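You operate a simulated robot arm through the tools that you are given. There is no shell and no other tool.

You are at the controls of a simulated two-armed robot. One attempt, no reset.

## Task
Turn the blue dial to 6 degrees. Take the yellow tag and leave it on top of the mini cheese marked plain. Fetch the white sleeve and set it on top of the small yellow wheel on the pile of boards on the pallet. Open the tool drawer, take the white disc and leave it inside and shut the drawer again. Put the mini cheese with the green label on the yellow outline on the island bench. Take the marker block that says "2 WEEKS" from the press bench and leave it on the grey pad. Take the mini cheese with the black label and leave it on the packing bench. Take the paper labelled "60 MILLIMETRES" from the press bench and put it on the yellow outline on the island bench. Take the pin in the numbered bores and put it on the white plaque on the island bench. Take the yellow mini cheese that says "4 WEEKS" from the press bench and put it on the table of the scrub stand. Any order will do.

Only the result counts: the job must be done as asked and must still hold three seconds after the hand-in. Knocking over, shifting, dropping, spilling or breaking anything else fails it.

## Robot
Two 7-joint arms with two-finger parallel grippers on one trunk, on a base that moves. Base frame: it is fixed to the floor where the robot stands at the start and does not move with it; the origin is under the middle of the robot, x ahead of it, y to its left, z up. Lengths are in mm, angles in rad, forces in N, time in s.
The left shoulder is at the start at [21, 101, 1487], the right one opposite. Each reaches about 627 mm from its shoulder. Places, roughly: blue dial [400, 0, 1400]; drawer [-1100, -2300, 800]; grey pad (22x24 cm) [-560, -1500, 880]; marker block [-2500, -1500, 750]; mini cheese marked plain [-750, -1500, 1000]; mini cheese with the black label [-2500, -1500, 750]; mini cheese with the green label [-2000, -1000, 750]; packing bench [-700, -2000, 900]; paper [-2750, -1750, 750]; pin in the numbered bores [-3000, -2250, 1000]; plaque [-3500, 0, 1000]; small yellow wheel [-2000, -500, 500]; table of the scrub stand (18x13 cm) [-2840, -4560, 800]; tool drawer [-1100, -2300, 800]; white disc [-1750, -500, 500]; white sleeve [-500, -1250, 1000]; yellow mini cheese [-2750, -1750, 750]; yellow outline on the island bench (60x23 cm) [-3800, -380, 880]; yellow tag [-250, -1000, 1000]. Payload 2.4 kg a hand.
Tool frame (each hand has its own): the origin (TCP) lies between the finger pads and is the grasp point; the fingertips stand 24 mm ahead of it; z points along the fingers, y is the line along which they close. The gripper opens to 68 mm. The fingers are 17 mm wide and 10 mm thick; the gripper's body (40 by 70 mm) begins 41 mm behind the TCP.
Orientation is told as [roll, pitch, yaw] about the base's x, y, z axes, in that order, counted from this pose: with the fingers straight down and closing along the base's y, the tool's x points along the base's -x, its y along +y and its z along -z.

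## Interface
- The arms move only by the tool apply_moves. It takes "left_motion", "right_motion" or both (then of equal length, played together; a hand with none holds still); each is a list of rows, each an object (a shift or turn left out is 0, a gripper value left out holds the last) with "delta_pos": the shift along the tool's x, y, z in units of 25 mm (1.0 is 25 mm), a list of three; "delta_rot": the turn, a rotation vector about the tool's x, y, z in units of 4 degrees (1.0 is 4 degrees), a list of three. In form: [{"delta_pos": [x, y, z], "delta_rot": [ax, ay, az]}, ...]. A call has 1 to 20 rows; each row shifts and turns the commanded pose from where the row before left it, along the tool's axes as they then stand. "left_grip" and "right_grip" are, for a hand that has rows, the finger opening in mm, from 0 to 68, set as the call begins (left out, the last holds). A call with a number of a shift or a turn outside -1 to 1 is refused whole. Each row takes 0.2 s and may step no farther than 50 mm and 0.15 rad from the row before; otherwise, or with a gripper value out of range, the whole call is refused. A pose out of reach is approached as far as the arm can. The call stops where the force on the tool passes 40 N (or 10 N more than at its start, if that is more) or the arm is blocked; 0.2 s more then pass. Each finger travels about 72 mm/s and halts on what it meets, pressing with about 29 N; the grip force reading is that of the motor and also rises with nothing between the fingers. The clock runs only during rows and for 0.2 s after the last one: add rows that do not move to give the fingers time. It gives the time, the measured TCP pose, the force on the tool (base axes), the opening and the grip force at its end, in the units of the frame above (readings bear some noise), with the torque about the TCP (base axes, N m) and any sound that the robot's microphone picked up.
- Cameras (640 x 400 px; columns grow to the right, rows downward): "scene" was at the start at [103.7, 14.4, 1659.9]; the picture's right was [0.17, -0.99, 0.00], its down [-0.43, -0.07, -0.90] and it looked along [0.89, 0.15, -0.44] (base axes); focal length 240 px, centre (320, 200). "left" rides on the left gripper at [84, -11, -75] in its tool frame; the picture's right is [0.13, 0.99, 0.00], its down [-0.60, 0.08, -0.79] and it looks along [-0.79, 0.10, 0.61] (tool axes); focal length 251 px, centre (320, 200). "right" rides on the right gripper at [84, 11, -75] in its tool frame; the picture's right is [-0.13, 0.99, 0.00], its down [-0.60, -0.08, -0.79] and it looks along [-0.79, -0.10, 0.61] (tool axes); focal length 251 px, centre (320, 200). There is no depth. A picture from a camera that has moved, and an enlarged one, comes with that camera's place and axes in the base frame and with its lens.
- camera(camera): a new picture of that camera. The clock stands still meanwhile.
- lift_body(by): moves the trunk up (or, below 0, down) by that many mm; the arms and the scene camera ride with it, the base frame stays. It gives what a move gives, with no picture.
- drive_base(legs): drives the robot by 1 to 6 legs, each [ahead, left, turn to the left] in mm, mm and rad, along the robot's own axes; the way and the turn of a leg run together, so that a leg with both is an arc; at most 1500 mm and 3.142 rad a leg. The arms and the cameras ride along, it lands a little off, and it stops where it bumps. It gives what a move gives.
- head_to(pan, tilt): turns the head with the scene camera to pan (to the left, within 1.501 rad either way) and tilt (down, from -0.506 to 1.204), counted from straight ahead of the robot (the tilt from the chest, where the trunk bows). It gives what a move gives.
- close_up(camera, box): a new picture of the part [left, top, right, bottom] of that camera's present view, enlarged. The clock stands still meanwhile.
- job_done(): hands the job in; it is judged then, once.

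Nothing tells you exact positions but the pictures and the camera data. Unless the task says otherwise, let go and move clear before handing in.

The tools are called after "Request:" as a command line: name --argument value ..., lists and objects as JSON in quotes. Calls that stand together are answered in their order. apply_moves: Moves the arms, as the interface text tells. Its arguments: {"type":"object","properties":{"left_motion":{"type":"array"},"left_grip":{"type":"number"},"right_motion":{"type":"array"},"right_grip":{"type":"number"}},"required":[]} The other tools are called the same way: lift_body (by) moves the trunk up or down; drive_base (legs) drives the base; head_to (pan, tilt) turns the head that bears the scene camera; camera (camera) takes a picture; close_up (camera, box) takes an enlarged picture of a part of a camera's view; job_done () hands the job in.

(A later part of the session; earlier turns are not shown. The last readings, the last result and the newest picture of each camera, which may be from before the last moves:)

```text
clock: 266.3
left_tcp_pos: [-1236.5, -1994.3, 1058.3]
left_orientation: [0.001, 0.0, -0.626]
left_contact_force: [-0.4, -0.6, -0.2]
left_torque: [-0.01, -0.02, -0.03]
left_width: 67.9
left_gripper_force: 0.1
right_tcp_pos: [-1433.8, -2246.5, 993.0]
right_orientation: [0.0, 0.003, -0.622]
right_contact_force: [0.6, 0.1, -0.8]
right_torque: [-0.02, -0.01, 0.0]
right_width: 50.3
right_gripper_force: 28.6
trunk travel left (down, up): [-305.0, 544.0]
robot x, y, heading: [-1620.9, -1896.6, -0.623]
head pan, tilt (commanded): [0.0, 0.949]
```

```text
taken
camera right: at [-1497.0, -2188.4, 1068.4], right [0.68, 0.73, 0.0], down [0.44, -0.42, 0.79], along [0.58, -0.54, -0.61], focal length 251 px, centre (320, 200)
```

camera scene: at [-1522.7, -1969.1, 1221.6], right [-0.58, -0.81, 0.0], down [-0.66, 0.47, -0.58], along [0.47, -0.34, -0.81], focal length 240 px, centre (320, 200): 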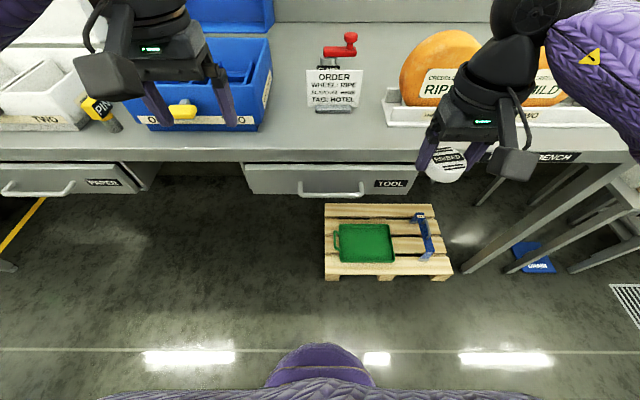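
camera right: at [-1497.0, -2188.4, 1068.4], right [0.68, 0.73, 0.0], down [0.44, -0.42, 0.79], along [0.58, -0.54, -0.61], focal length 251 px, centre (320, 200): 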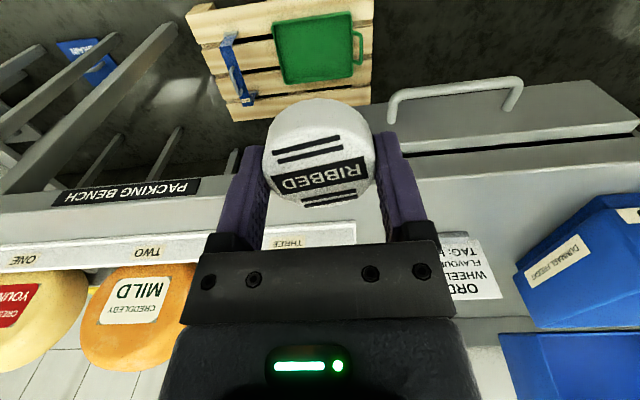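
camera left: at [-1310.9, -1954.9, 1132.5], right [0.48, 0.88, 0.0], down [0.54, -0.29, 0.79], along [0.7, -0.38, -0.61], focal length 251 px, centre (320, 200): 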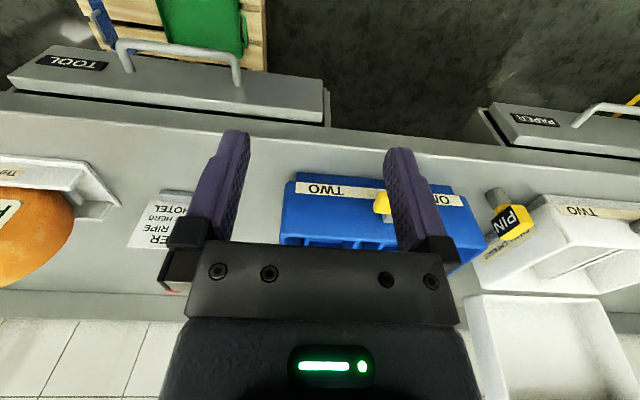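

Handle bar is at about [-1276, -2175, 793], standing ~45 mm off the drawer front. I close the left fingers and bring them over the gap behind the bar.

Request:
apply_moves --left_motion '[{"delta_pos": [-0.55, -0.98, 0]}, {"delta_pos": [-0.55, -0.98, 0]}, {"delta_pos": [-0.55, -0.98, 0]}, {"delta_pos": [-0.55, -0.98, 0]}, {"delta_pos": [-0.55, -0.98, 0]}, {"delta_pos": [-0.55, -0.98, 0]}, {"delta_pos": [-0.55, -0.98, 0]}]' --right_motion '[{"delta_pos": [0, -0.6, 0]}, {"delta_pos": [0, -0.6, 0]}, {"delta_pos": [0, -0.6, 0]}, {"delta_pos": [0, -0.6, 0]}, {}, {}, {}]' --left_grip 0

Request:
camera --camera "left"

Request:
camera --camera "scene"

```text
clock: 267.9
left_tcp_pos: [-1260.0, -2175.4, 1056.7]
left_orientation: [0.0, -0.001, -0.628]
left_contact_force: [0.7, -0.4, 0.1]
left_torque: [-0.03, 0.03, 0.01]
left_width: 0.1
left_gripper_force: 24.1
left hand out of reach, approached as far as the arm can: row 7
right_tcp_pos: [-1467.3, -2295.3, 991.5]
right_orientation: [0.002, 0.0, -0.624]
right_contact_force: [-1.2, -0.8, 0.3]
right_torque: [-0.03, -0.01, -0.01]
right_width: 50.4
right_gripper_force: 29.2
trunk travel left (down, up): [-305.0, 544.0]
robot x, y, heading: [-1620.3, -1899.3, -0.625]
head pan, tilt (commanded): [0.0, 0.949]
```

```text
taken
camera left: at [-1335.7, -2135.4, 1130.0], right [0.48, 0.88, 0.0], down [0.53, -0.29, 0.79], along [0.7, -0.38, -0.61], focal length 251 px, centre (320, 200)
```

left: 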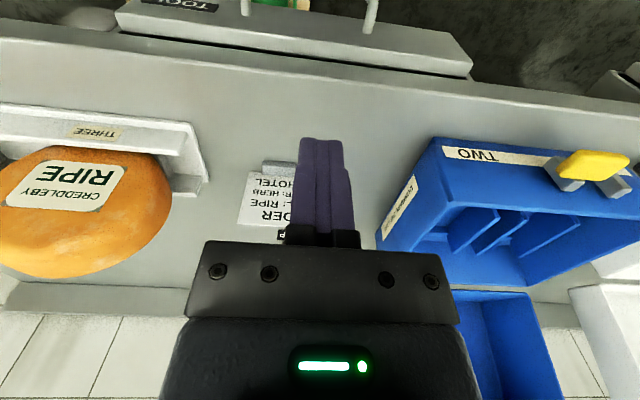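

```text
taken
camera scene: at [-1522.2, -1968.8, 1221.5], right [-0.58, -0.81, 0.0], down [-0.66, 0.47, -0.58], along [0.47, -0.34, -0.81], focal length 240 px, centre (320, 200)
```

scene: 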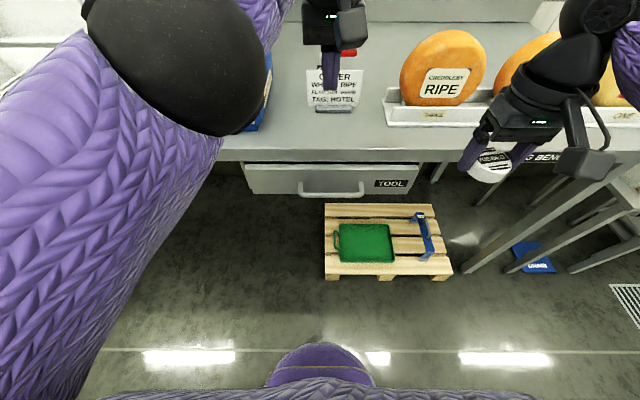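

Descending partway and checking.

Request:
apply_moves --left_motion '[{"delta_pos": [0, 0, 1.0]}, {"delta_pos": [0, -0.1, 1.0]}, {"delta_pos": [-0.1, -0.1, 1.0]}, {"delta_pos": [-0.1, -0.1, 1.0]}, {"delta_pos": [-0.1, -0.1, 1.0]}]'

Request:
camera --camera "left"

Request:
camera --camera "scene"

Request:
camera --camera "right"

```text
clock: 269.1
left_tcp_pos: [-1261.1, -2187.4, 929.5]
left_orientation: [0.001, 0.002, -0.625]
left_contact_force: [-0.4, -0.5, 0.0]
left_torque: [-0.01, -0.02, 0.0]
left_width: 0.0
left_gripper_force: 23.6
right_tcp_pos: [-1469.9, -2295.7, 992.0]
right_orientation: [0.001, 0.002, -0.622]
right_contact_force: [0.3, 0.3, -0.3]
right_torque: [-0.02, -0.02, 0.0]
right_width: 50.3
right_gripper_force: 29.0
trunk travel left (down, up): [-305.0, 544.0]
robot x, y, heading: [-1620.5, -1899.4, -0.62]
head pan, tilt (commanded): [0.0, 0.949]
```

```text
taken
camera left: at [-1336.1, -2149.3, 1004.0], right [0.48, 0.88, 0.0], down [0.54, -0.29, 0.79], along [0.7, -0.38, -0.61], focal length 251 px, centre (320, 200)
```

left: 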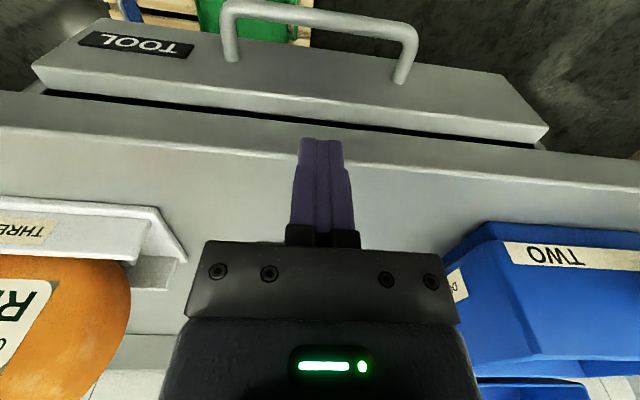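

```text
taken
camera scene: at [-1522.8, -1969.2, 1221.6], right [-0.58, -0.81, 0.0], down [-0.66, 0.47, -0.58], along [0.47, -0.34, -0.81], focal length 240 px, centre (320, 200)
```

scene: 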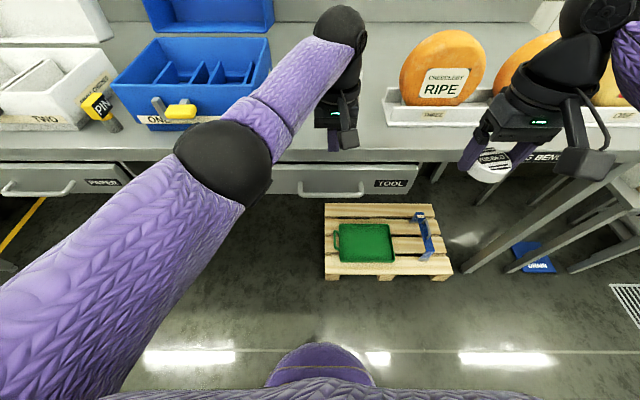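

```text
taken
camera right: at [-1532.4, -2238.1, 1067.4], right [0.68, 0.73, 0.0], down [0.44, -0.42, 0.79], along [0.58, -0.54, -0.61], focal length 251 px, centre (320, 200)
```

right: 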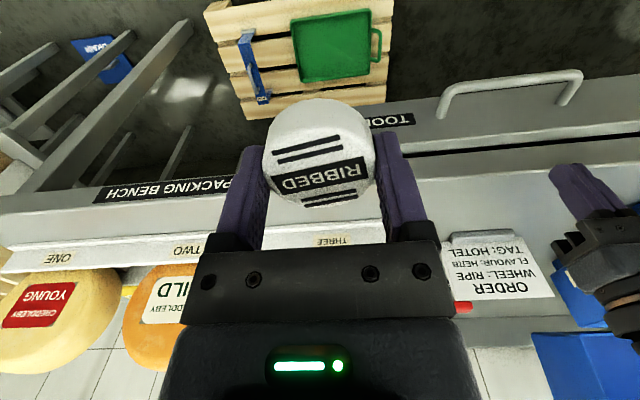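

The drawer front and bench edge are nearly flush (N≈-276), so I tilt the hand 18° to keep the gripper body off the bench edge while the fingertips go down behind the bar.

Request:
apply_moves --left_motion '[{"delta_rot": [0, -0.9, 0]}, {"delta_rot": [0, -0.9, 0]}, {"delta_rot": [0, -0.9, 0]}, {"delta_rot": [0, -0.9, 0]}, {"delta_rot": [0, -0.9, 0]}, {"delta_pos": [0.336, 0, 0.93]}, {"delta_pos": [0.336, 0, 0.93]}, {"delta_pos": [0.336, 0, 0.93]}]'

Request:
camera --camera "left"

Request:
close_up --camera "right" --box '[400, 40, 640, 240]'

Request:
close_up --camera "scene" --box '[240, 100, 440, 225]'

```text
clock: 270.9
left_tcp_pos: [-1263.7, -2187.0, 856.4]
left_orientation: [-0.001, -0.315, -0.627]
left_contact_force: [-0.1, -0.2, 0.2]
left_torque: [0.02, 0.02, -0.01]
left_width: 0.0
left_gripper_force: 23.6
right_tcp_pos: [-1467.8, -2295.0, 993.4]
right_orientation: [0.002, 0.002, -0.624]
right_contact_force: [0.4, 0.2, 0.0]
right_torque: [-0.02, 0.02, 0.0]
right_width: 50.2
right_gripper_force: 29.1
trunk travel left (down, up): [-305.0, 544.0]
robot x, y, heading: [-1622.0, -1897.9, -0.623]
head pan, tilt (commanded): [0.0, 0.949]
```

```text
taken
camera left: at [-1353.8, -2136.5, 900.9], right [0.48, 0.88, -0.04], down [0.31, -0.13, 0.94], along [0.82, -0.47, -0.34], focal length 251 px, centre (320, 200)
```

left: 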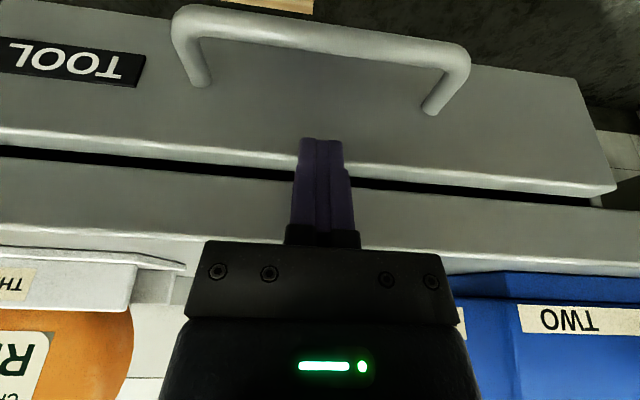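

```text
2.00 times, centred on (520, 140) of right
camera zoom: at [-1532.4, -2238.1, 1067.4], right [0.68, 0.73, 0.0], down [0.44, -0.42, 0.79], along [0.58, -0.54, -0.61], focal length 503 px, centre (-80, 320)
```

zoom: 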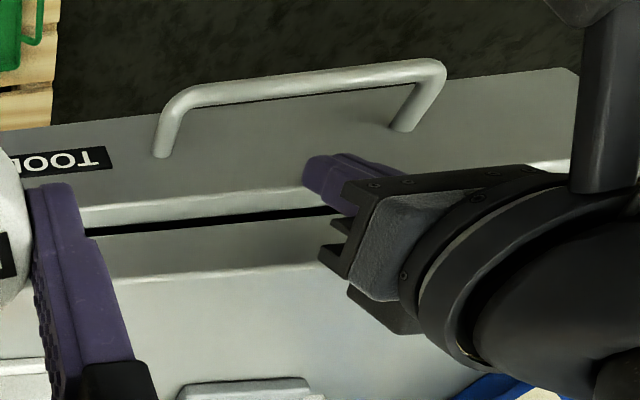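

```text
3.20 times, centred on (340, 162) of scene
camera zoom: at [-1522.8, -1969.2, 1221.6], right [-0.58, -0.81, 0.0], down [-0.66, 0.47, -0.58], along [0.47, -0.34, -0.81], focal length 769 px, centre (256, 320)
```

zoom: 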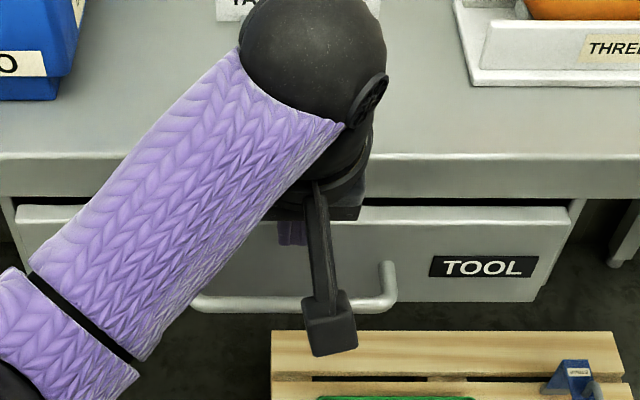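

Fingertips are between the bar and the panel. Down 50 mm more, with a 3 mm shift back.

Request:
apply_moves --left_motion '[{"delta_pos": [0.37, 0, 0.94]}, {"delta_pos": [0.37, 0, 0.94]}, {}]'

Request:
camera --camera "left"

Request:
close_up --camera "right" --box '[400, 40, 640, 240]'

```text
clock: 271.7
left_tcp_pos: [-1265.8, -2184.5, 803.7]
left_orientation: [0.0, -0.312, -0.629]
left_contact_force: [-1.0, 0.4, 0.1]
left_torque: [0.02, 0.0, 0.01]
left_width: 0.2
left_gripper_force: 23.5
right_tcp_pos: [-1468.1, -2295.4, 992.4]
right_orientation: [0.002, 0.001, -0.624]
right_contact_force: [0.4, 0.4, -0.1]
right_torque: [0.0, 0.0, 0.03]
right_width: 50.5
right_gripper_force: 28.8
trunk travel left (down, up): [-305.0, 544.0]
robot x, y, heading: [-1623.4, -1900.7, -0.627]
head pan, tilt (commanded): [0.0, 0.949]
```

```text
taken
camera left: at [-1355.9, -2134.7, 848.6], right [0.48, 0.88, -0.04], down [0.31, -0.13, 0.94], along [0.82, -0.47, -0.34], focal length 251 px, centre (320, 200)
```

left: 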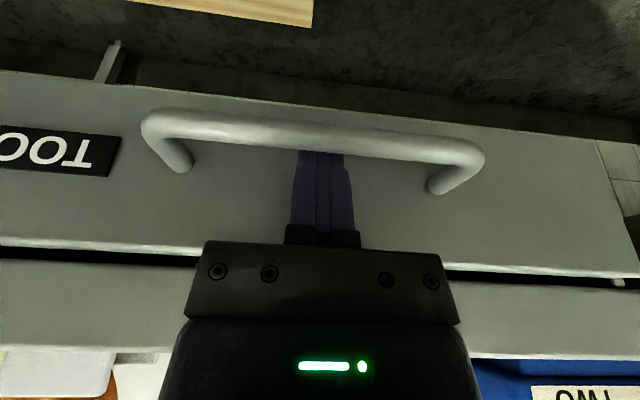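

```text
2.00 times, centred on (520, 140) of right
camera zoom: at [-1532.4, -2238.1, 1067.4], right [0.68, 0.73, 0.0], down [0.44, -0.42, 0.79], along [0.58, -0.54, -0.61], focal length 503 px, centre (-80, 320)
```

zoom: 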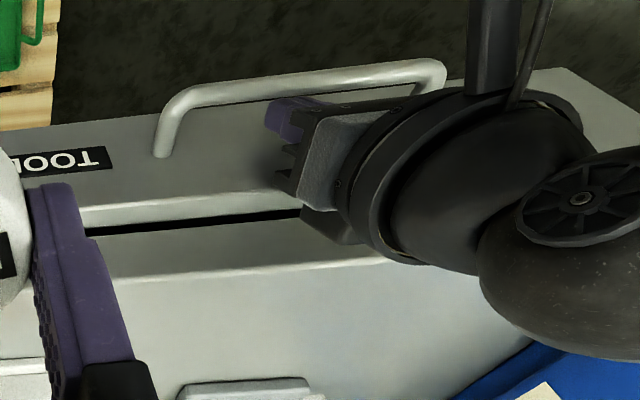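

The fingertips are hooked behind the bar. A bit deeper, then pull back 60 mm as a test.

Request:
apply_moves --left_motion '[{"delta_pos": [0.1, 0, 0.3]}, {"delta_pos": [0.5, 0, -0.163]}, {"delta_pos": [0.6, 0, -0.195]}, {"delta_pos": [0.6, 0, -0.195]}, {"delta_pos": [0.6, 0, -0.195]}]'

Request:
close_up --camera "right" --box '[400, 40, 640, 240]'

```text
clock: 272.9
left_tcp_pos: [-1313.9, -2148.4, 796.1]
left_orientation: [0.0, -0.312, -0.628]
left_contact_force: [0.8, 0.5, 0.6]
left_torque: [0.0, 0.0, 0.01]
left_width: 0.0
left_gripper_force: 23.8
right_tcp_pos: [-1469.2, -2295.4, 991.7]
right_orientation: [0.001, 0.003, -0.623]
right_contact_force: [0.5, 0.1, 0.4]
right_torque: [0.02, -0.01, -0.02]
right_width: 50.0
right_gripper_force: 29.2
trunk travel left (down, up): [-305.0, 544.0]
robot x, y, heading: [-1619.8, -1898.2, -0.624]
head pan, tilt (commanded): [0.0, 0.949]
```

```text
2.00 times, centred on (520, 140) of right
camera zoom: at [-1532.5, -2238.0, 1067.4], right [0.68, 0.73, 0.0], down [0.44, -0.42, 0.79], along [0.58, -0.54, -0.61], focal length 503 px, centre (-80, 320)
```

zoom: 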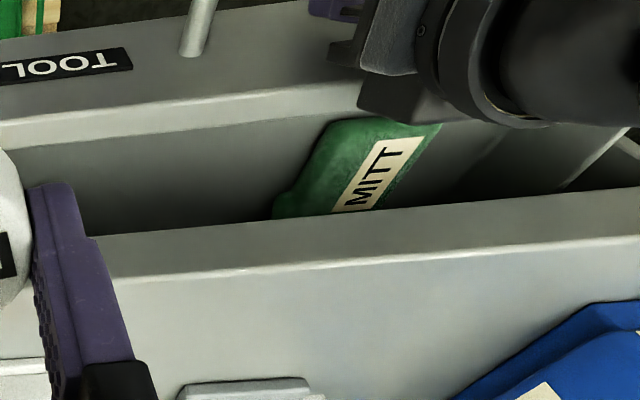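

The drawer slides open easily; there is a green mitt inside. Pull another 110 mm.

Request:
apply_moves --left_motion '[{"delta_pos": [0.7, 0, -0.228]}, {"delta_pos": [0.7, 0, -0.228]}, {"delta_pos": [0.7, 0, -0.228]}, {"delta_pos": [0.7, 0, -0.228]}, {"delta_pos": [0.7, 0, -0.228]}, {"delta_pos": [0.7, 0, -0.228]}]'

Request:
camera --camera "right"

Request:
camera --camera "scene"

```text
clock: 274.3
left_tcp_pos: [-1401.0, -2083.6, 799.3]
left_orientation: [0.003, -0.321, -0.627]
left_contact_force: [0.2, 0.2, 1.1]
left_torque: [0.0, -0.01, -0.03]
left_width: 0.0
left_gripper_force: 23.4
right_tcp_pos: [-1468.6, -2294.4, 992.4]
right_orientation: [0.004, 0.002, -0.622]
right_contact_force: [-1.0, 0.7, -1.0]
right_torque: [0.02, -0.01, -0.02]
right_width: 50.3
right_gripper_force: 28.8
trunk travel left (down, up): [-305.0, 544.0]
robot x, y, heading: [-1623.9, -1898.7, -0.626]
head pan, tilt (commanded): [0.0, 0.949]
```

```text
taken
camera right: at [-1532.5, -2238.0, 1067.4], right [0.68, 0.73, 0.0], down [0.44, -0.42, 0.79], along [0.58, -0.54, -0.61], focal length 251 px, centre (320, 200)
```

right: 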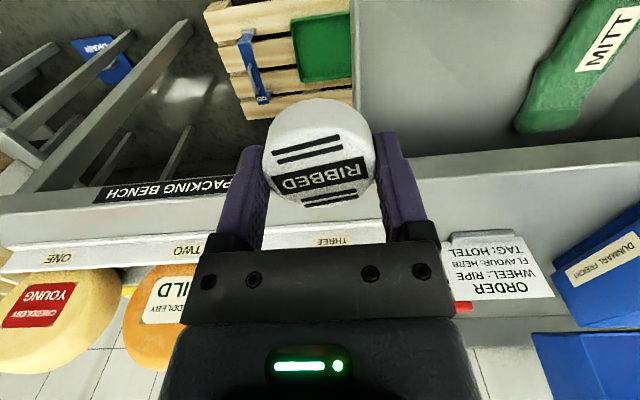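

```text
taken
camera scene: at [-1522.8, -1969.1, 1221.5], right [-0.58, -0.81, 0.0], down [-0.66, 0.47, -0.58], along [0.47, -0.34, -0.81], focal length 240 px, centre (320, 200)
```

scene: 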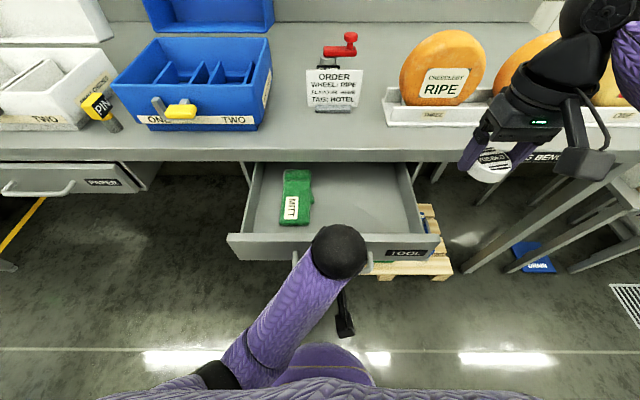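

The drawer is open with free space right of the mitt. I bring the disc over that space with the right hand.

Request:
apply_moves --right_motion '[{"delta_pos": [-0.34, 0.91, 0]}, {"delta_pos": [-0.34, 0.91, 0]}, {"delta_pos": [-0.34, 0.91, 0]}, {"delta_pos": [-0.34, 0.91, 0]}, {"delta_pos": [-0.34, 0.91, 0]}, {"delta_pos": [-0.34, 0.91, 0]}, {"delta_pos": [0, 0, 0.9]}, {"delta_pos": [0, 0, 0.9]}, {"delta_pos": [0, 0, 0.9]}, {"delta_pos": [0, 0, 0.9]}]'

Request:
camera --camera "right"

Request:
camera --camera "scene"

```text
clock: 276.5
left_tcp_pos: [-1402.5, -2084.0, 798.6]
left_orientation: [0.005, -0.316, -0.625]
left_contact_force: [0.3, 0.6, 0.8]
left_torque: [0.02, 0.02, 0.01]
left_width: 0.0
left_gripper_force: 23.6
right_tcp_pos: [-1346.6, -2212.8, 902.3]
right_orientation: [0.002, 0.002, -0.623]
right_contact_force: [-0.2, -0.3, -0.7]
right_torque: [0.01, 0.0, -0.02]
right_width: 50.3
right_gripper_force: 28.5
trunk travel left (down, up): [-305.0, 544.0]
robot x, y, heading: [-1623.8, -1895.7, -0.624]
head pan, tilt (commanded): [0.0, 0.949]
```

```text
taken
camera right: at [-1410.7, -2155.6, 977.8], right [0.68, 0.73, 0.0], down [0.44, -0.42, 0.79], along [0.58, -0.54, -0.61], focal length 251 px, centre (320, 200)
```

right: 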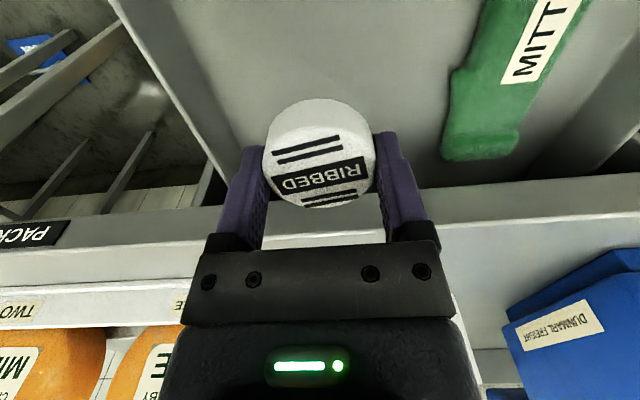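

```text
taken
camera scene: at [-1522.8, -1969.1, 1221.6], right [-0.58, -0.81, 0.0], down [-0.66, 0.47, -0.58], along [0.47, -0.34, -0.81], focal length 240 px, centre (320, 200)
```

scene: 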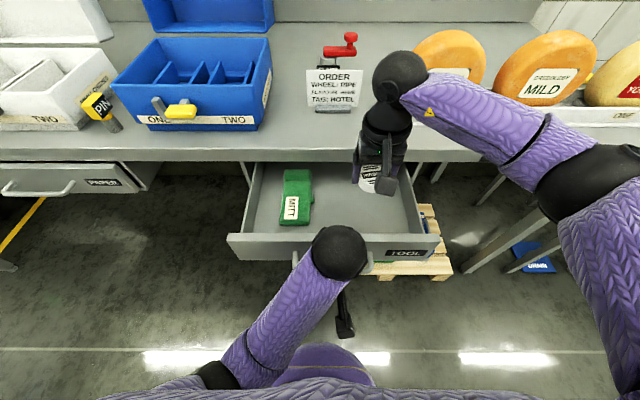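

Directly below is free drawer floor. Lowering.

Request:
apply_moves --right_motion '[{"delta_pos": [0, 0, 0.9]}, {"delta_pos": [0, 0, 0.9]}, {"delta_pos": [0, 0, 0.9]}, {"delta_pos": [0, 0, 0.9]}, {"delta_pos": [0, 0, 0.4]}]'

Request:
camera --camera "right"

Request:
close_up --camera "scene" --box '[220, 120, 460, 280]'

```text
clock: 277.7
left_tcp_pos: [-1401.6, -2084.0, 796.8]
left_orientation: [0.004, -0.317, -0.627]
left_contact_force: [0.4, -0.4, 0.4]
left_torque: [0.04, 0.0, 0.0]
left_width: 0.1
left_gripper_force: 24.1
right_tcp_pos: [-1347.1, -2211.0, 803.2]
right_orientation: [0.002, -0.001, -0.623]
right_contact_force: [0.5, -0.3, -1.2]
right_torque: [0.01, -0.01, 0.0]
right_width: 50.5
right_gripper_force: 28.9
trunk travel left (down, up): [-305.0, 544.0]
robot x, y, heading: [-1623.3, -1894.9, -0.624]
head pan, tilt (commanded): [0.0, 0.949]
```

```text
taken
camera right: at [-1411.4, -2154.2, 878.4], right [0.68, 0.73, 0.0], down [0.44, -0.42, 0.79], along [0.58, -0.54, -0.61], focal length 251 px, centre (320, 200)
```

right: 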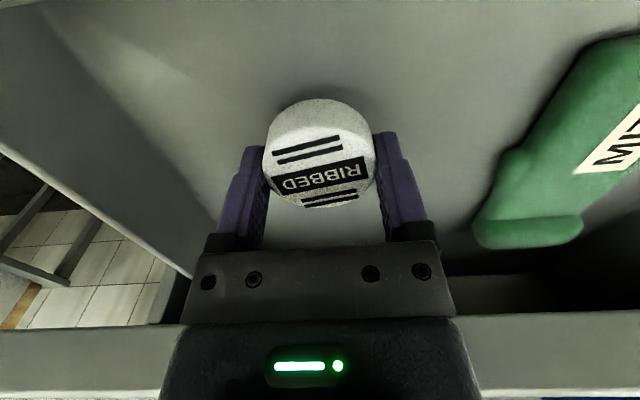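

```text
2.50 times, centred on (340, 200) of scene
camera zoom: at [-1522.8, -1969.1, 1221.6], right [-0.58, -0.81, 0.0], down [-0.66, 0.47, -0.58], along [0.47, -0.34, -0.81], focal length 601 px, centre (270, 200)
```

zoom: 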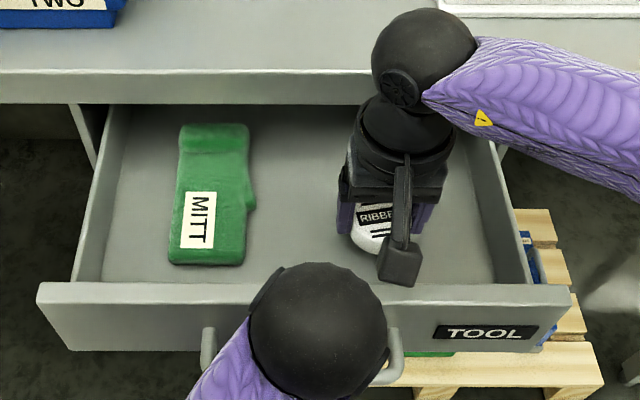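

Clear inside. Lower in small steps until the disc touches the floor of the drawer.

Request:
apply_moves --right_motion '[{"delta_pos": [0, 0, 0.3]}, {"delta_pos": [0, 0, 0.3]}, {}]'

Request:
apply_moves --right_motion '[{"delta_pos": [0, 0, 0.2]}, {"delta_pos": [0, 0, 0.2]}, {}]'

Request:
close_up --camera "right" --box '[180, 40, 460, 240]'

```text
clock: 278.5
left_tcp_pos: [-1400.1, -2084.0, 796.7]
left_orientation: [0.005, -0.318, -0.627]
left_contact_force: [0.3, -0.5, -1.3]
left_torque: [-0.01, 0.0, 0.0]
left_width: 0.0
left_gripper_force: 23.8
right_tcp_pos: [-1347.0, -2211.1, 786.9]
right_orientation: [0.001, 0.002, -0.624]
right_contact_force: [-0.6, 0.3, 0.2]
right_torque: [0.0, -0.05, 0.04]
right_width: 50.1
right_gripper_force: 28.9
trunk travel left (down, up): [-305.0, 544.0]
robot x, y, heading: [-1623.3, -1899.0, -0.624]
head pan, tilt (commanded): [0.0, 0.949]
```

```text
clock: 279.2
left_tcp_pos: [-1401.6, -2082.8, 798.5]
left_orientation: [0.007, -0.321, -0.626]
left_contact_force: [0.5, 0.2, -0.3]
left_torque: [-0.01, 0.01, -0.02]
left_width: 0.0
left_gripper_force: 22.9
right_tcp_pos: [-1345.7, -2213.2, 782.2]
right_orientation: [0.006, -0.009, -0.625]
right_contact_force: [0.2, -2.8, 23.0]
right_torque: [-0.15, 0.52, 0.07]
right_width: 50.0
right_gripper_force: 28.8
trunk travel left (down, up): [-305.0, 544.0]
robot x, y, heading: [-1623.7, -1894.8, -0.622]
head pan, tilt (commanded): [0.0, 0.949]
stopped in row 3 (right hand): the force on the tool passed its limit at 43 N (the readings are from after the stop); the commanded pose is now the measured one
```

```text
2.00 times, centred on (320, 140) of right
camera zoom: at [-1410.3, -2155.7, 856.6], right [0.68, 0.73, 0.01], down [0.44, -0.42, 0.8], along [0.58, -0.54, -0.6], focal length 503 px, centre (320, 320)
```

zoom: 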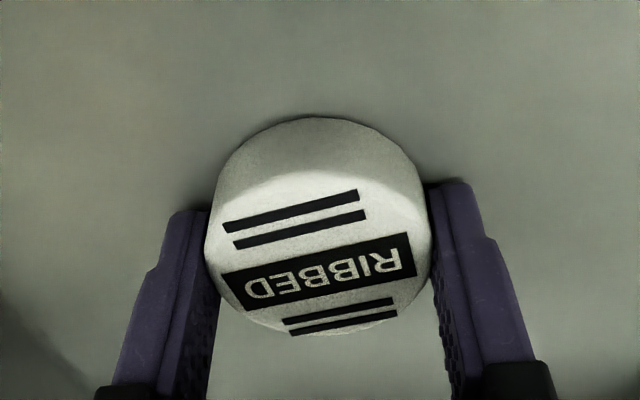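

The disc is on the drawer floor. I ease up 2 mm, open and withdraw upward.

Request:
apply_moves --right_motion '[{"delta_pos": [0, 0, -0.08]}, {}]'

Request:
apply_moves --right_motion '[{}, {}, {}]' --right_grip 64

Request:
apply_moves --right_motion '[{"delta_pos": [0, 0, -0.5]}, {"delta_pos": [0, 0, -0.9]}, {"delta_pos": [0, 0, -0.9]}, {"delta_pos": [0, 0, -0.9]}, {"delta_pos": [0, 0, -0.9]}, {"delta_pos": [0, 0, -0.9]}, {"delta_pos": [0, 0, -0.9]}, {"delta_pos": [0, 0, -0.9]}]'

Request:
camera --camera "right"

```text
clock: 279.8
left_tcp_pos: [-1400.2, -2083.5, 798.6]
left_orientation: [0.006, -0.321, -0.627]
left_contact_force: [0.6, 0.3, 0.8]
left_torque: [0.01, -0.03, -0.01]
left_width: 0.1
left_gripper_force: 23.7
right_tcp_pos: [-1346.2, -2212.3, 783.3]
right_orientation: [0.004, -0.005, -0.622]
right_contact_force: [0.9, -1.3, 8.0]
right_torque: [-0.14, 0.18, -0.02]
right_width: 50.1
right_gripper_force: 29.2
trunk travel left (down, up): [-305.0, 544.0]
robot x, y, heading: [-1620.7, -1899.2, -0.625]
head pan, tilt (commanded): [0.0, 0.949]
```

```text
clock: 280.6
left_tcp_pos: [-1401.1, -2083.3, 797.8]
left_orientation: [0.006, -0.316, -0.626]
left_contact_force: [0.0, -1.4, -0.3]
left_torque: [0.01, -0.01, 0.01]
left_width: 0.0
left_gripper_force: 23.9
right_tcp_pos: [-1346.6, -2212.3, 782.0]
right_orientation: [0.003, -0.005, -0.626]
right_contact_force: [1.9, 3.1, 3.5]
right_torque: [-0.02, 0.04, -0.02]
right_width: 61.7
right_gripper_force: 0.1
trunk travel left (down, up): [-305.0, 544.0]
robot x, y, heading: [-1619.2, -1898.1, -0.625]
head pan, tilt (commanded): [0.0, 0.949]
```

```text
clock: 282.4
left_tcp_pos: [-1401.3, -2084.6, 797.9]
left_orientation: [0.005, -0.318, -0.626]
left_contact_force: [0.0, 0.3, 0.5]
left_torque: [0.02, 0.01, 0.03]
left_width: 0.0
left_gripper_force: 23.9
right_tcp_pos: [-1347.3, -2215.7, 953.0]
right_orientation: [0.005, -0.003, -0.625]
right_contact_force: [-0.1, 0.0, 0.0]
right_torque: [0.0, 0.05, -0.01]
right_width: 63.9
right_gripper_force: 0.1
trunk travel left (down, up): [-305.0, 544.0]
robot x, y, heading: [-1623.5, -1898.4, -0.627]
head pan, tilt (commanded): [0.0, 0.949]
```

```text
taken
camera right: at [-1411.3, -2157.4, 1027.4], right [0.68, 0.73, 0.0], down [0.44, -0.42, 0.8], along [0.58, -0.54, -0.61], focal length 251 px, centre (320, 200)
```

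right: 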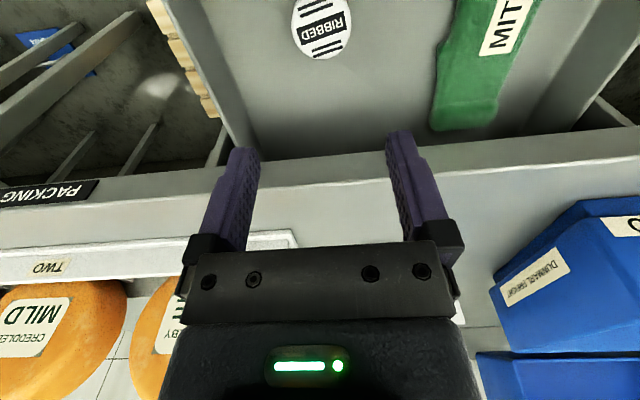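

The disc lies flat in the drawer. Now the left hand pushes the drawer front shut.

Request:
apply_moves --left_motion '[{"delta_pos": [-0.76, 0, 0.25]}, {"delta_pos": [-0.76, 0, 0.25]}, {"delta_pos": [-0.76, 0, 0.25]}, {"delta_pos": [-0.76, 0, 0.25]}, {"delta_pos": [-0.76, 0, 0.25]}, {"delta_pos": [-0.76, 0, 0.25]}, {"delta_pos": [-0.76, 0, 0.25]}, {"delta_pos": [-0.76, 0, 0.25]}]'

Request:
camera --camera "scene"

Request:
camera --camera "left"

```text
clock: 284.2
left_tcp_pos: [-1271.5, -2178.4, 798.2]
left_orientation: [0.005, -0.318, -0.627]
left_contact_force: [-0.5, -0.8, 0.6]
left_torque: [0.0, -0.01, -0.01]
left_width: 0.1
left_gripper_force: 23.6
right_tcp_pos: [-1347.1, -2217.6, 952.4]
right_orientation: [0.001, -0.006, -0.627]
right_contact_force: [0.7, -8.6, 1.9]
right_torque: [0.08, 0.02, -0.15]
right_width: 57.9
right_gripper_force: 0.1
trunk travel left (down, up): [-305.0, 544.0]
robot x, y, heading: [-1622.8, -1897.3, -0.628]
head pan, tilt (commanded): [0.0, 0.949]
```

```text
taken
camera scene: at [-1522.7, -1969.3, 1221.5], right [-0.58, -0.81, 0.0], down [-0.66, 0.47, -0.58], along [0.47, -0.34, -0.81], focal length 240 px, centre (320, 200)
```

scene: 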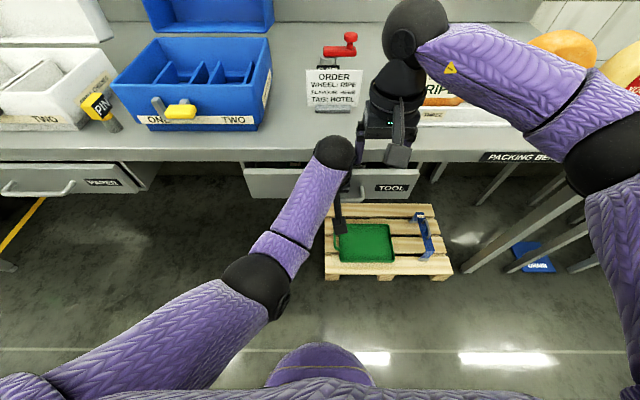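

```text
taken
camera left: at [-1362.5, -2128.0, 842.5], right [0.48, 0.88, -0.04], down [0.31, -0.13, 0.94], along [0.82, -0.46, -0.33], focal length 251 px, centre (320, 200)
```

left: 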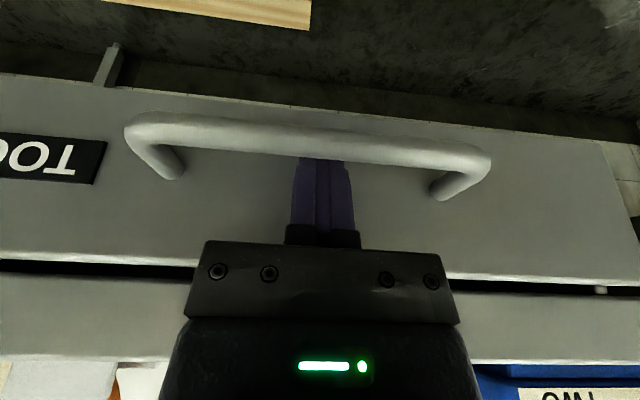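

The left wrist is brushing the right hand's finger; I move the right hand away to the right and up first.

Request:
apply_moves --right_motion '[{"delta_pos": [0, -0.9, -0.2]}, {"delta_pos": [0, -0.9, -0.4]}, {"delta_pos": [0, -0.9, -0.4]}, {"delta_pos": [0, -0.9, -0.4]}]'

Request:
apply_moves --left_motion '[{"delta_pos": [-0.38, 0, 0.125]}, {"delta_pos": [-0.38, 0, 0.125]}, {}]'

Request:
camera --camera "left"

Request:
close_up --camera "scene" --box '[220, 120, 460, 280]'

```text
clock: 285.2
left_tcp_pos: [-1272.0, -2178.8, 798.4]
left_orientation: [0.005, -0.316, -0.626]
left_contact_force: [-0.4, -0.3, 0.5]
left_torque: [0.01, -0.05, 0.03]
left_width: 0.0
left_gripper_force: 23.5
right_tcp_pos: [-1399.4, -2287.7, 988.1]
right_orientation: [0.004, -0.003, -0.622]
right_contact_force: [-0.4, -0.8, -0.4]
right_torque: [0.0, 0.0, 0.01]
right_width: 63.9
right_gripper_force: 0.1
trunk travel left (down, up): [-305.0, 544.0]
robot x, y, heading: [-1621.1, -1892.8, -0.625]
head pan, tilt (commanded): [0.0, 0.949]
```

```text
clock: 286.0
left_tcp_pos: [-1258.5, -2187.0, 798.8]
left_orientation: [0.007, -0.312, -0.628]
left_contact_force: [-28.2, 21.3, -4.0]
left_torque: [0.76, 0.37, 0.03]
left_width: 0.0
left_gripper_force: 23.2
right_tcp_pos: [-1400.6, -2285.1, 987.9]
right_orientation: [0.004, -0.007, -0.624]
right_contact_force: [-1.3, -0.9, -0.8]
right_torque: [0.01, 0.02, 0.05]
right_width: 63.9
right_gripper_force: 0.1
trunk travel left (down, up): [-305.0, 544.0]
robot x, y, heading: [-1622.6, -1896.2, -0.624]
head pan, tilt (commanded): [0.0, 0.949]
```

```text
taken
camera left: at [-1350.2, -2137.4, 843.2], right [0.48, 0.88, -0.03], down [0.31, -0.13, 0.94], along [0.82, -0.46, -0.34], focal length 251 px, centre (320, 200)
```

left: 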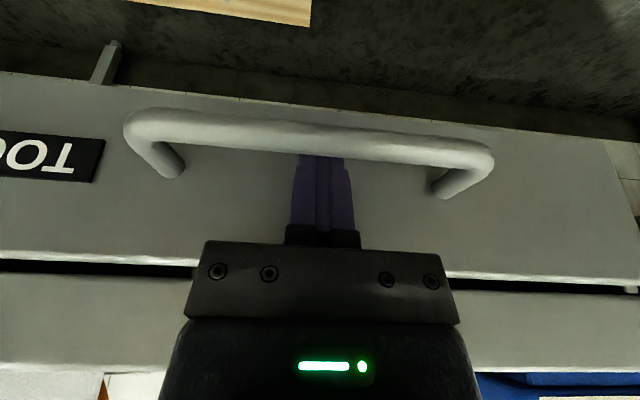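

```text
2.50 times, centred on (340, 200) of scene
camera zoom: at [-1526.0, -1966.9, 1221.8], right [-0.58, -0.81, 0.0], down [-0.66, 0.47, -0.58], along [0.47, -0.34, -0.81], focal length 601 px, centre (270, 200)
```

zoom: 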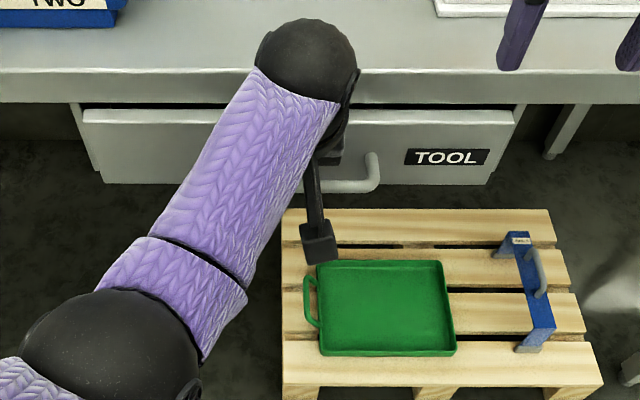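

The drawer is shut (35 N against its stop, handle back at its original spot). I ease off, then lift the fingers straight up out of the handle.

Request:
apply_moves --left_motion '[{"delta_pos": [0.3, 0, -0.1]}, {"delta_pos": [-0.247, 0, -0.76]}, {"delta_pos": [-0.247, 0, -0.76]}, {"delta_pos": [-0.247, 0, -0.76]}, {"delta_pos": [-0.247, 0, -0.76]}, {"delta_pos": [-0.247, 0, -0.76]}, {"delta_pos": [0.4, 0, -0.76]}, {"delta_pos": [0.8, 0, -0.6]}, {"delta_pos": [0.8, 0.4, -0.6]}, {"delta_pos": [0.8, 0.8, -0.6]}, {"delta_pos": [0.8, 0.8, -0.3]}]'

Request:
camera --camera "scene"

```text
clock: 288.4
left_tcp_pos: [-1284.9, -2118.0, 889.6]
left_orientation: [0.011, -0.326, -0.622]
left_contact_force: [-0.5, 0.5, 0.0]
left_torque: [0.01, 0.01, 0.0]
left_width: 0.0
left_gripper_force: 23.7
left hand out of reach, approached as far as the arm can: row 8, 9, 10, 11
right_tcp_pos: [-1398.7, -2287.2, 986.6]
right_orientation: [0.003, -0.005, -0.626]
right_contact_force: [0.3, -0.1, 0.2]
right_torque: [-0.01, 0.01, 0.0]
right_width: 63.9
right_gripper_force: 0.0
trunk travel left (down, up): [-305.0, 544.0]
robot x, y, heading: [-1620.7, -1897.9, -0.619]
head pan, tilt (commanded): [0.0, 0.949]
```

```text
taken
camera scene: at [-1522.9, -1969.1, 1221.6], right [-0.58, -0.81, 0.0], down [-0.66, 0.47, -0.58], along [0.47, -0.34, -0.81], focal length 240 px, centre (320, 200)
```

scene: 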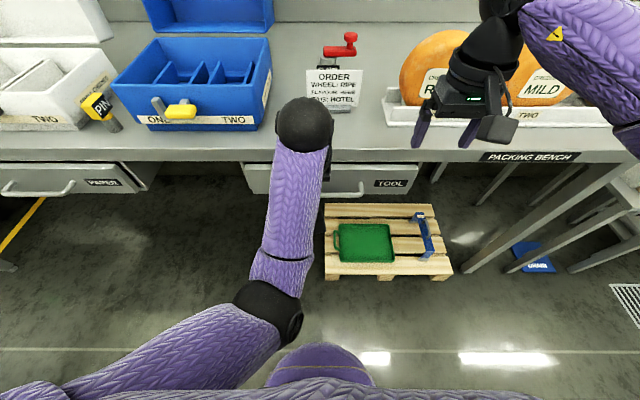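

The drawer is closed and my hand is out. I'll bring the left hand back to its vertical working pose, a bit at a time.

Request:
apply_moves --left_motion '[{"delta_pos": [-0.6, 0.8, 0.2], "delta_rot": [0, 0.9, 0]}, {"delta_pos": [-0.6, 0.8, 0], "delta_rot": [0, 0.9, 0]}, {"delta_pos": [-0.4, 0.8, 0], "delta_rot": [0, 0.9, 0]}, {"delta_pos": [0, 0.8, 0], "delta_rot": [0, 0.9, 0]}, {"delta_pos": [0, 0.8, 0], "delta_rot": [0, 0.9, 0]}]'

Request:
camera --camera "scene"

```text
clock: 288.9
left_tcp_pos: [-1251.8, -2113.3, 886.3]
left_orientation: [-0.004, -0.234, -0.615]
left_contact_force: [4.9, -4.6, -5.2]
left_torque: [-0.13, -0.22, -0.03]
left_width: 0.0
left_gripper_force: 23.6
left hand out of reach, approached as far as the arm can: row 2
right_tcp_pos: [-1399.1, -2287.5, 986.5]
right_orientation: [0.003, -0.006, -0.625]
right_contact_force: [0.2, -0.4, 0.1]
right_torque: [-0.02, -0.02, 0.02]
right_width: 64.2
right_gripper_force: 0.1
trunk travel left (down, up): [-305.0, 544.0]
robot x, y, heading: [-1624.7, -1897.4, -0.621]
head pan, tilt (commanded): [0.0, 0.949]
stopped in row 2 (left hand): the force on the tool passed its limit at 76 N (the readings are from after the stop); the commanded pose is now the measured one
```

```text
taken
camera scene: at [-1523.1, -1969.1, 1221.6], right [-0.58, -0.81, 0.0], down [-0.66, 0.47, -0.58], along [0.47, -0.34, -0.81], focal length 240 px, centre (320, 200)
```

scene: 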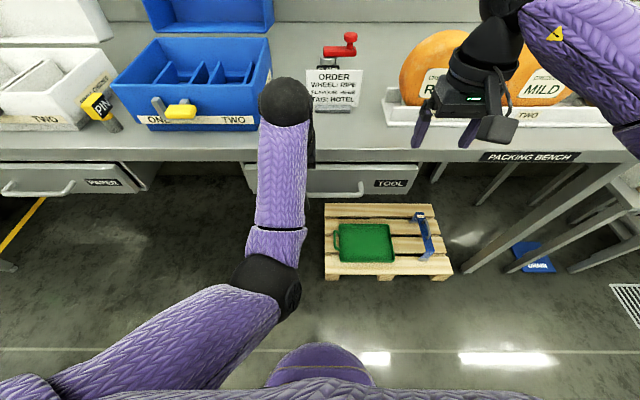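

Contact again between camera box and forearm; I tilt the fingers forward to relieve it, raise the hand outward, then bring it vertical.

Request:
apply_moves --left_motion '[{"delta_rot": [0, -0.5, 0]}, {"delta_rot": [0, -1, 0]}, {"delta_rot": [0, -1, 0]}, {"delta_rot": [0, -1, 0]}, {"delta_pos": [-0.375, 0.5, -0.796]}, {"delta_pos": [-0.375, 0.96, -0.796]}, {"delta_pos": [-0.375, 0.96, -0.796]}, {"delta_pos": [-0.375, 0.96, -0.796]}, {"delta_pos": [-0.375, 0.96, -0.796]}]'

Request:
camera --camera "scene"

```text
clock: 290.4
left_tcp_pos: [-1228.4, -2082.4, 932.6]
left_orientation: [-0.007, -0.494, -0.604]
left_contact_force: [1.5, -2.9, -0.4]
left_torque: [0.05, -0.05, 0.19]
left_width: 0.0
left_gripper_force: 23.4
left hand out of reach, approached as far as the arm can: row 7
right_tcp_pos: [-1398.9, -2288.6, 986.8]
right_orientation: [0.002, -0.003, -0.626]
right_contact_force: [-0.5, -0.3, -0.4]
right_torque: [-0.01, 0.02, 0.0]
right_width: 64.2
right_gripper_force: 0.0
trunk travel left (down, up): [-305.0, 544.0]
robot x, y, heading: [-1623.6, -1897.6, -0.619]
head pan, tilt (commanded): [0.0, 0.949]
stopped in row 7 (left hand): the force on the tool passed its limit at 94 N (the readings are from after the stop); the commanded pose is now the measured one
```

```text
taken
camera scene: at [-1523.0, -1969.4, 1221.6], right [-0.58, -0.81, 0.0], down [-0.66, 0.47, -0.58], along [0.47, -0.34, -0.81], focal length 240 px, centre (320, 200)
```

scene: 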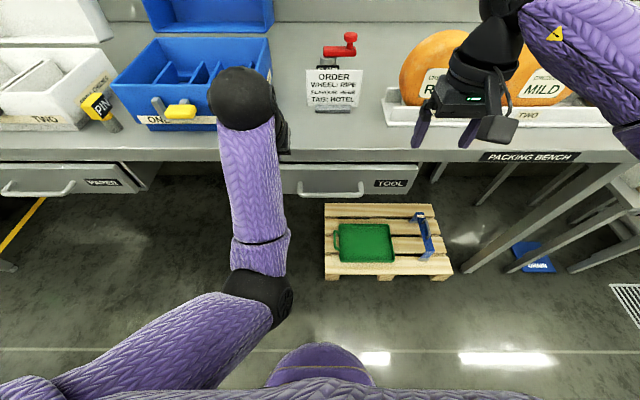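

The arm is folded awkwardly; I'll back the base away from the bench to have free space and unfold it there.

Request:
drive_base --legs '[[-320, 0, 0]]'

Request:
apply_moves --left_motion '[{"delta_rot": [0, -1, 0]}, {"delta_rot": [0, -1, 0]}, {"delta_pos": [-0.4, 0, 0.9], "delta_rot": [0, -1, 0]}, {"delta_pos": [-0.4, 0, 0.9], "delta_rot": [0, -1, 0]}, {"delta_pos": [-0.6, 0, 0.8]}, {"delta_pos": [-0.8, 0, 0.6]}]'

Request:
camera --camera "scene"

```text
clock: 292.5
left_tcp_pos: [-1489.2, -1898.4, 933.3]
left_orientation: [-0.009, -0.494, -0.609]
left_contact_force: [3.5, -1.2, -1.2]
left_torque: [-0.02, -0.01, -0.1]
left_width: 0.0
left_gripper_force: 23.7
right_tcp_pos: [-1660.7, -2101.1, 987.1]
right_orientation: [0.003, -0.004, -0.629]
right_contact_force: [0.5, 0.7, 1.0]
right_torque: [-0.02, 0.02, 0.0]
right_width: 63.9
right_gripper_force: 0.0
trunk travel left (down, up): [-305.0, 544.0]
robot x, y, heading: [-1881.1, -1710.7, -0.628]
head pan, tilt (commanded): [0.0, 0.949]
```

```text
clock: 293.9
left_tcp_pos: [-1411.4, -1952.9, 909.0]
left_orientation: [-0.013, -0.772, -0.604]
left_contact_force: [-0.1, 0.4, -0.4]
left_torque: [-0.02, 0.03, -0.02]
left_width: 0.0
left_gripper_force: 23.4
right_tcp_pos: [-1660.8, -2101.0, 986.8]
right_orientation: [0.003, -0.006, -0.631]
right_contact_force: [0.8, -0.2, -0.3]
right_torque: [0.0, -0.01, 0.02]
right_width: 64.0
right_gripper_force: 0.2
trunk travel left (down, up): [-305.0, 544.0]
robot x, y, heading: [-1880.3, -1712.4, -0.633]
head pan, tilt (commanded): [0.0, 0.949]
```

```text
taken
camera scene: at [-1782.4, -1782.5, 1221.6], right [-0.59, -0.81, 0.0], down [-0.66, 0.48, -0.58], along [0.47, -0.34, -0.81], focal length 240 px, centre (320, 200)
```

scene: 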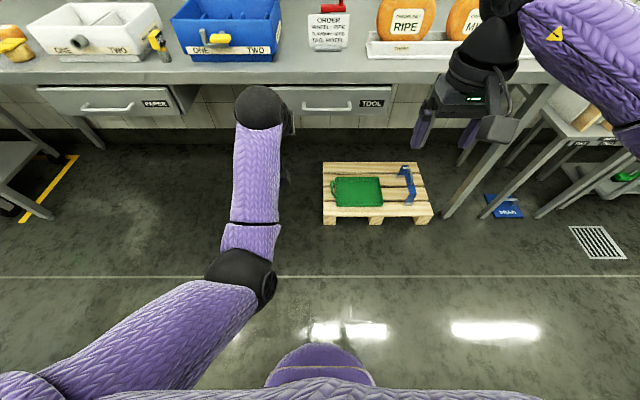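

Free space now. I swing the hand out to the left to let the elbow move outward.

Request:
apply_moves --left_motion '[{"delta_pos": [0.174, 0.97, -0.5]}, {"delta_pos": [0.174, 0.97, -0.806]}, {"delta_pos": [0.174, 0.97, -0.806]}, {"delta_pos": [0.174, 0.97, -0.806]}, {"delta_pos": [0.174, 0.97, -0.806]}, {"delta_pos": [0.174, 0.97, -0.806]}, {"delta_pos": [0.174, 0.97, -0.806]}]'

Request:
camera --camera "scene"

```text
clock: 295.5
left_tcp_pos: [-1406.6, -1758.1, 980.8]
left_orientation: [0.0, -0.79, -0.617]
left_contact_force: [-0.3, 0.7, 0.0]
left_torque: [0.05, -0.01, -0.03]
left_width: 0.0
left_gripper_force: 23.6
right_tcp_pos: [-1660.3, -2101.3, 985.7]
right_orientation: [0.002, -0.004, -0.632]
right_contact_force: [0.4, 0.0, 0.2]
right_torque: [-0.01, -0.01, 0.0]
right_width: 64.0
right_gripper_force: 0.0
trunk travel left (down, up): [-305.0, 544.0]
robot x, y, heading: [-1882.3, -1706.9, -0.626]
head pan, tilt (commanded): [0.0, 0.949]
stopped in row 7 (left hand): the force on the tool passed its limit at 74 N (the readings are from after the stop); the commanded pose is now the measured one
```

```text
taken
camera scene: at [-1782.4, -1782.6, 1221.5], right [-0.59, -0.81, 0.0], down [-0.66, 0.48, -0.58], along [0.47, -0.34, -0.81], focal length 240 px, centre (320, 200)
```

scene: 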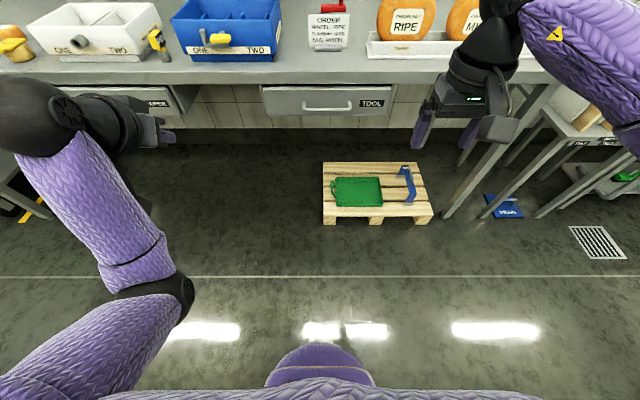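

I lower the hand well below the shoulder so the forearm comes level, and then turn it vertical.

Request:
apply_moves --left_motion '[{"delta_pos": [0.904, -0.185, 0.657]}, {"delta_pos": [0.904, -0.185, 0.657]}, {"delta_pos": [0.904, -0.185, 0.657]}, {"delta_pos": [0.904, -0.185, 0.657]}, {"delta_pos": [0.904, -0.185, 0.657]}, {"delta_pos": [0.904, -0.185, 0.657]}, {"delta_pos": [0.904, -0.185, 0.657]}, {"delta_pos": [0.904, -0.185, 0.657]}]'

Request:
camera --camera "scene"

```text
clock: 297.3
left_tcp_pos: [-1458.9, -1767.1, 759.5]
left_orientation: [-0.003, -0.788, -0.617]
left_contact_force: [-0.6, -0.1, 0.6]
left_torque: [0.01, -0.02, -0.03]
left_width: 0.0
left_gripper_force: 23.4
right_tcp_pos: [-1660.3, -2101.0, 985.9]
right_orientation: [0.004, -0.006, -0.631]
right_contact_force: [0.0, -0.3, 0.9]
right_torque: [0.01, 0.04, -0.01]
right_width: 64.0
right_gripper_force: 0.1
trunk travel left (down, up): [-305.0, 544.0]
robot x, y, heading: [-1882.0, -1706.4, -0.626]
head pan, tilt (commanded): [0.0, 0.949]
```

```text
taken
camera scene: at [-1782.5, -1782.4, 1221.6], right [-0.59, -0.81, 0.0], down [-0.66, 0.48, -0.58], along [0.47, -0.34, -0.81], focal length 240 px, centre (320, 200)
```

scene: 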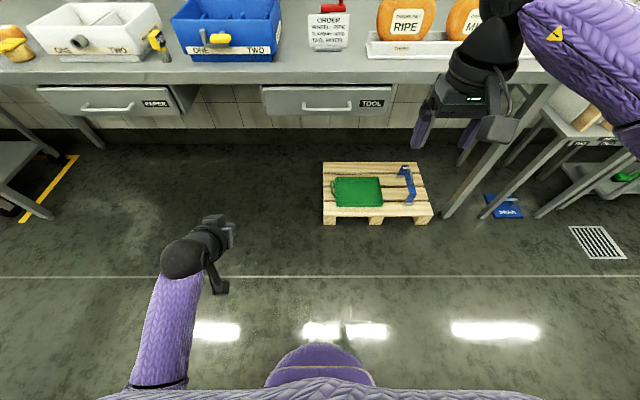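

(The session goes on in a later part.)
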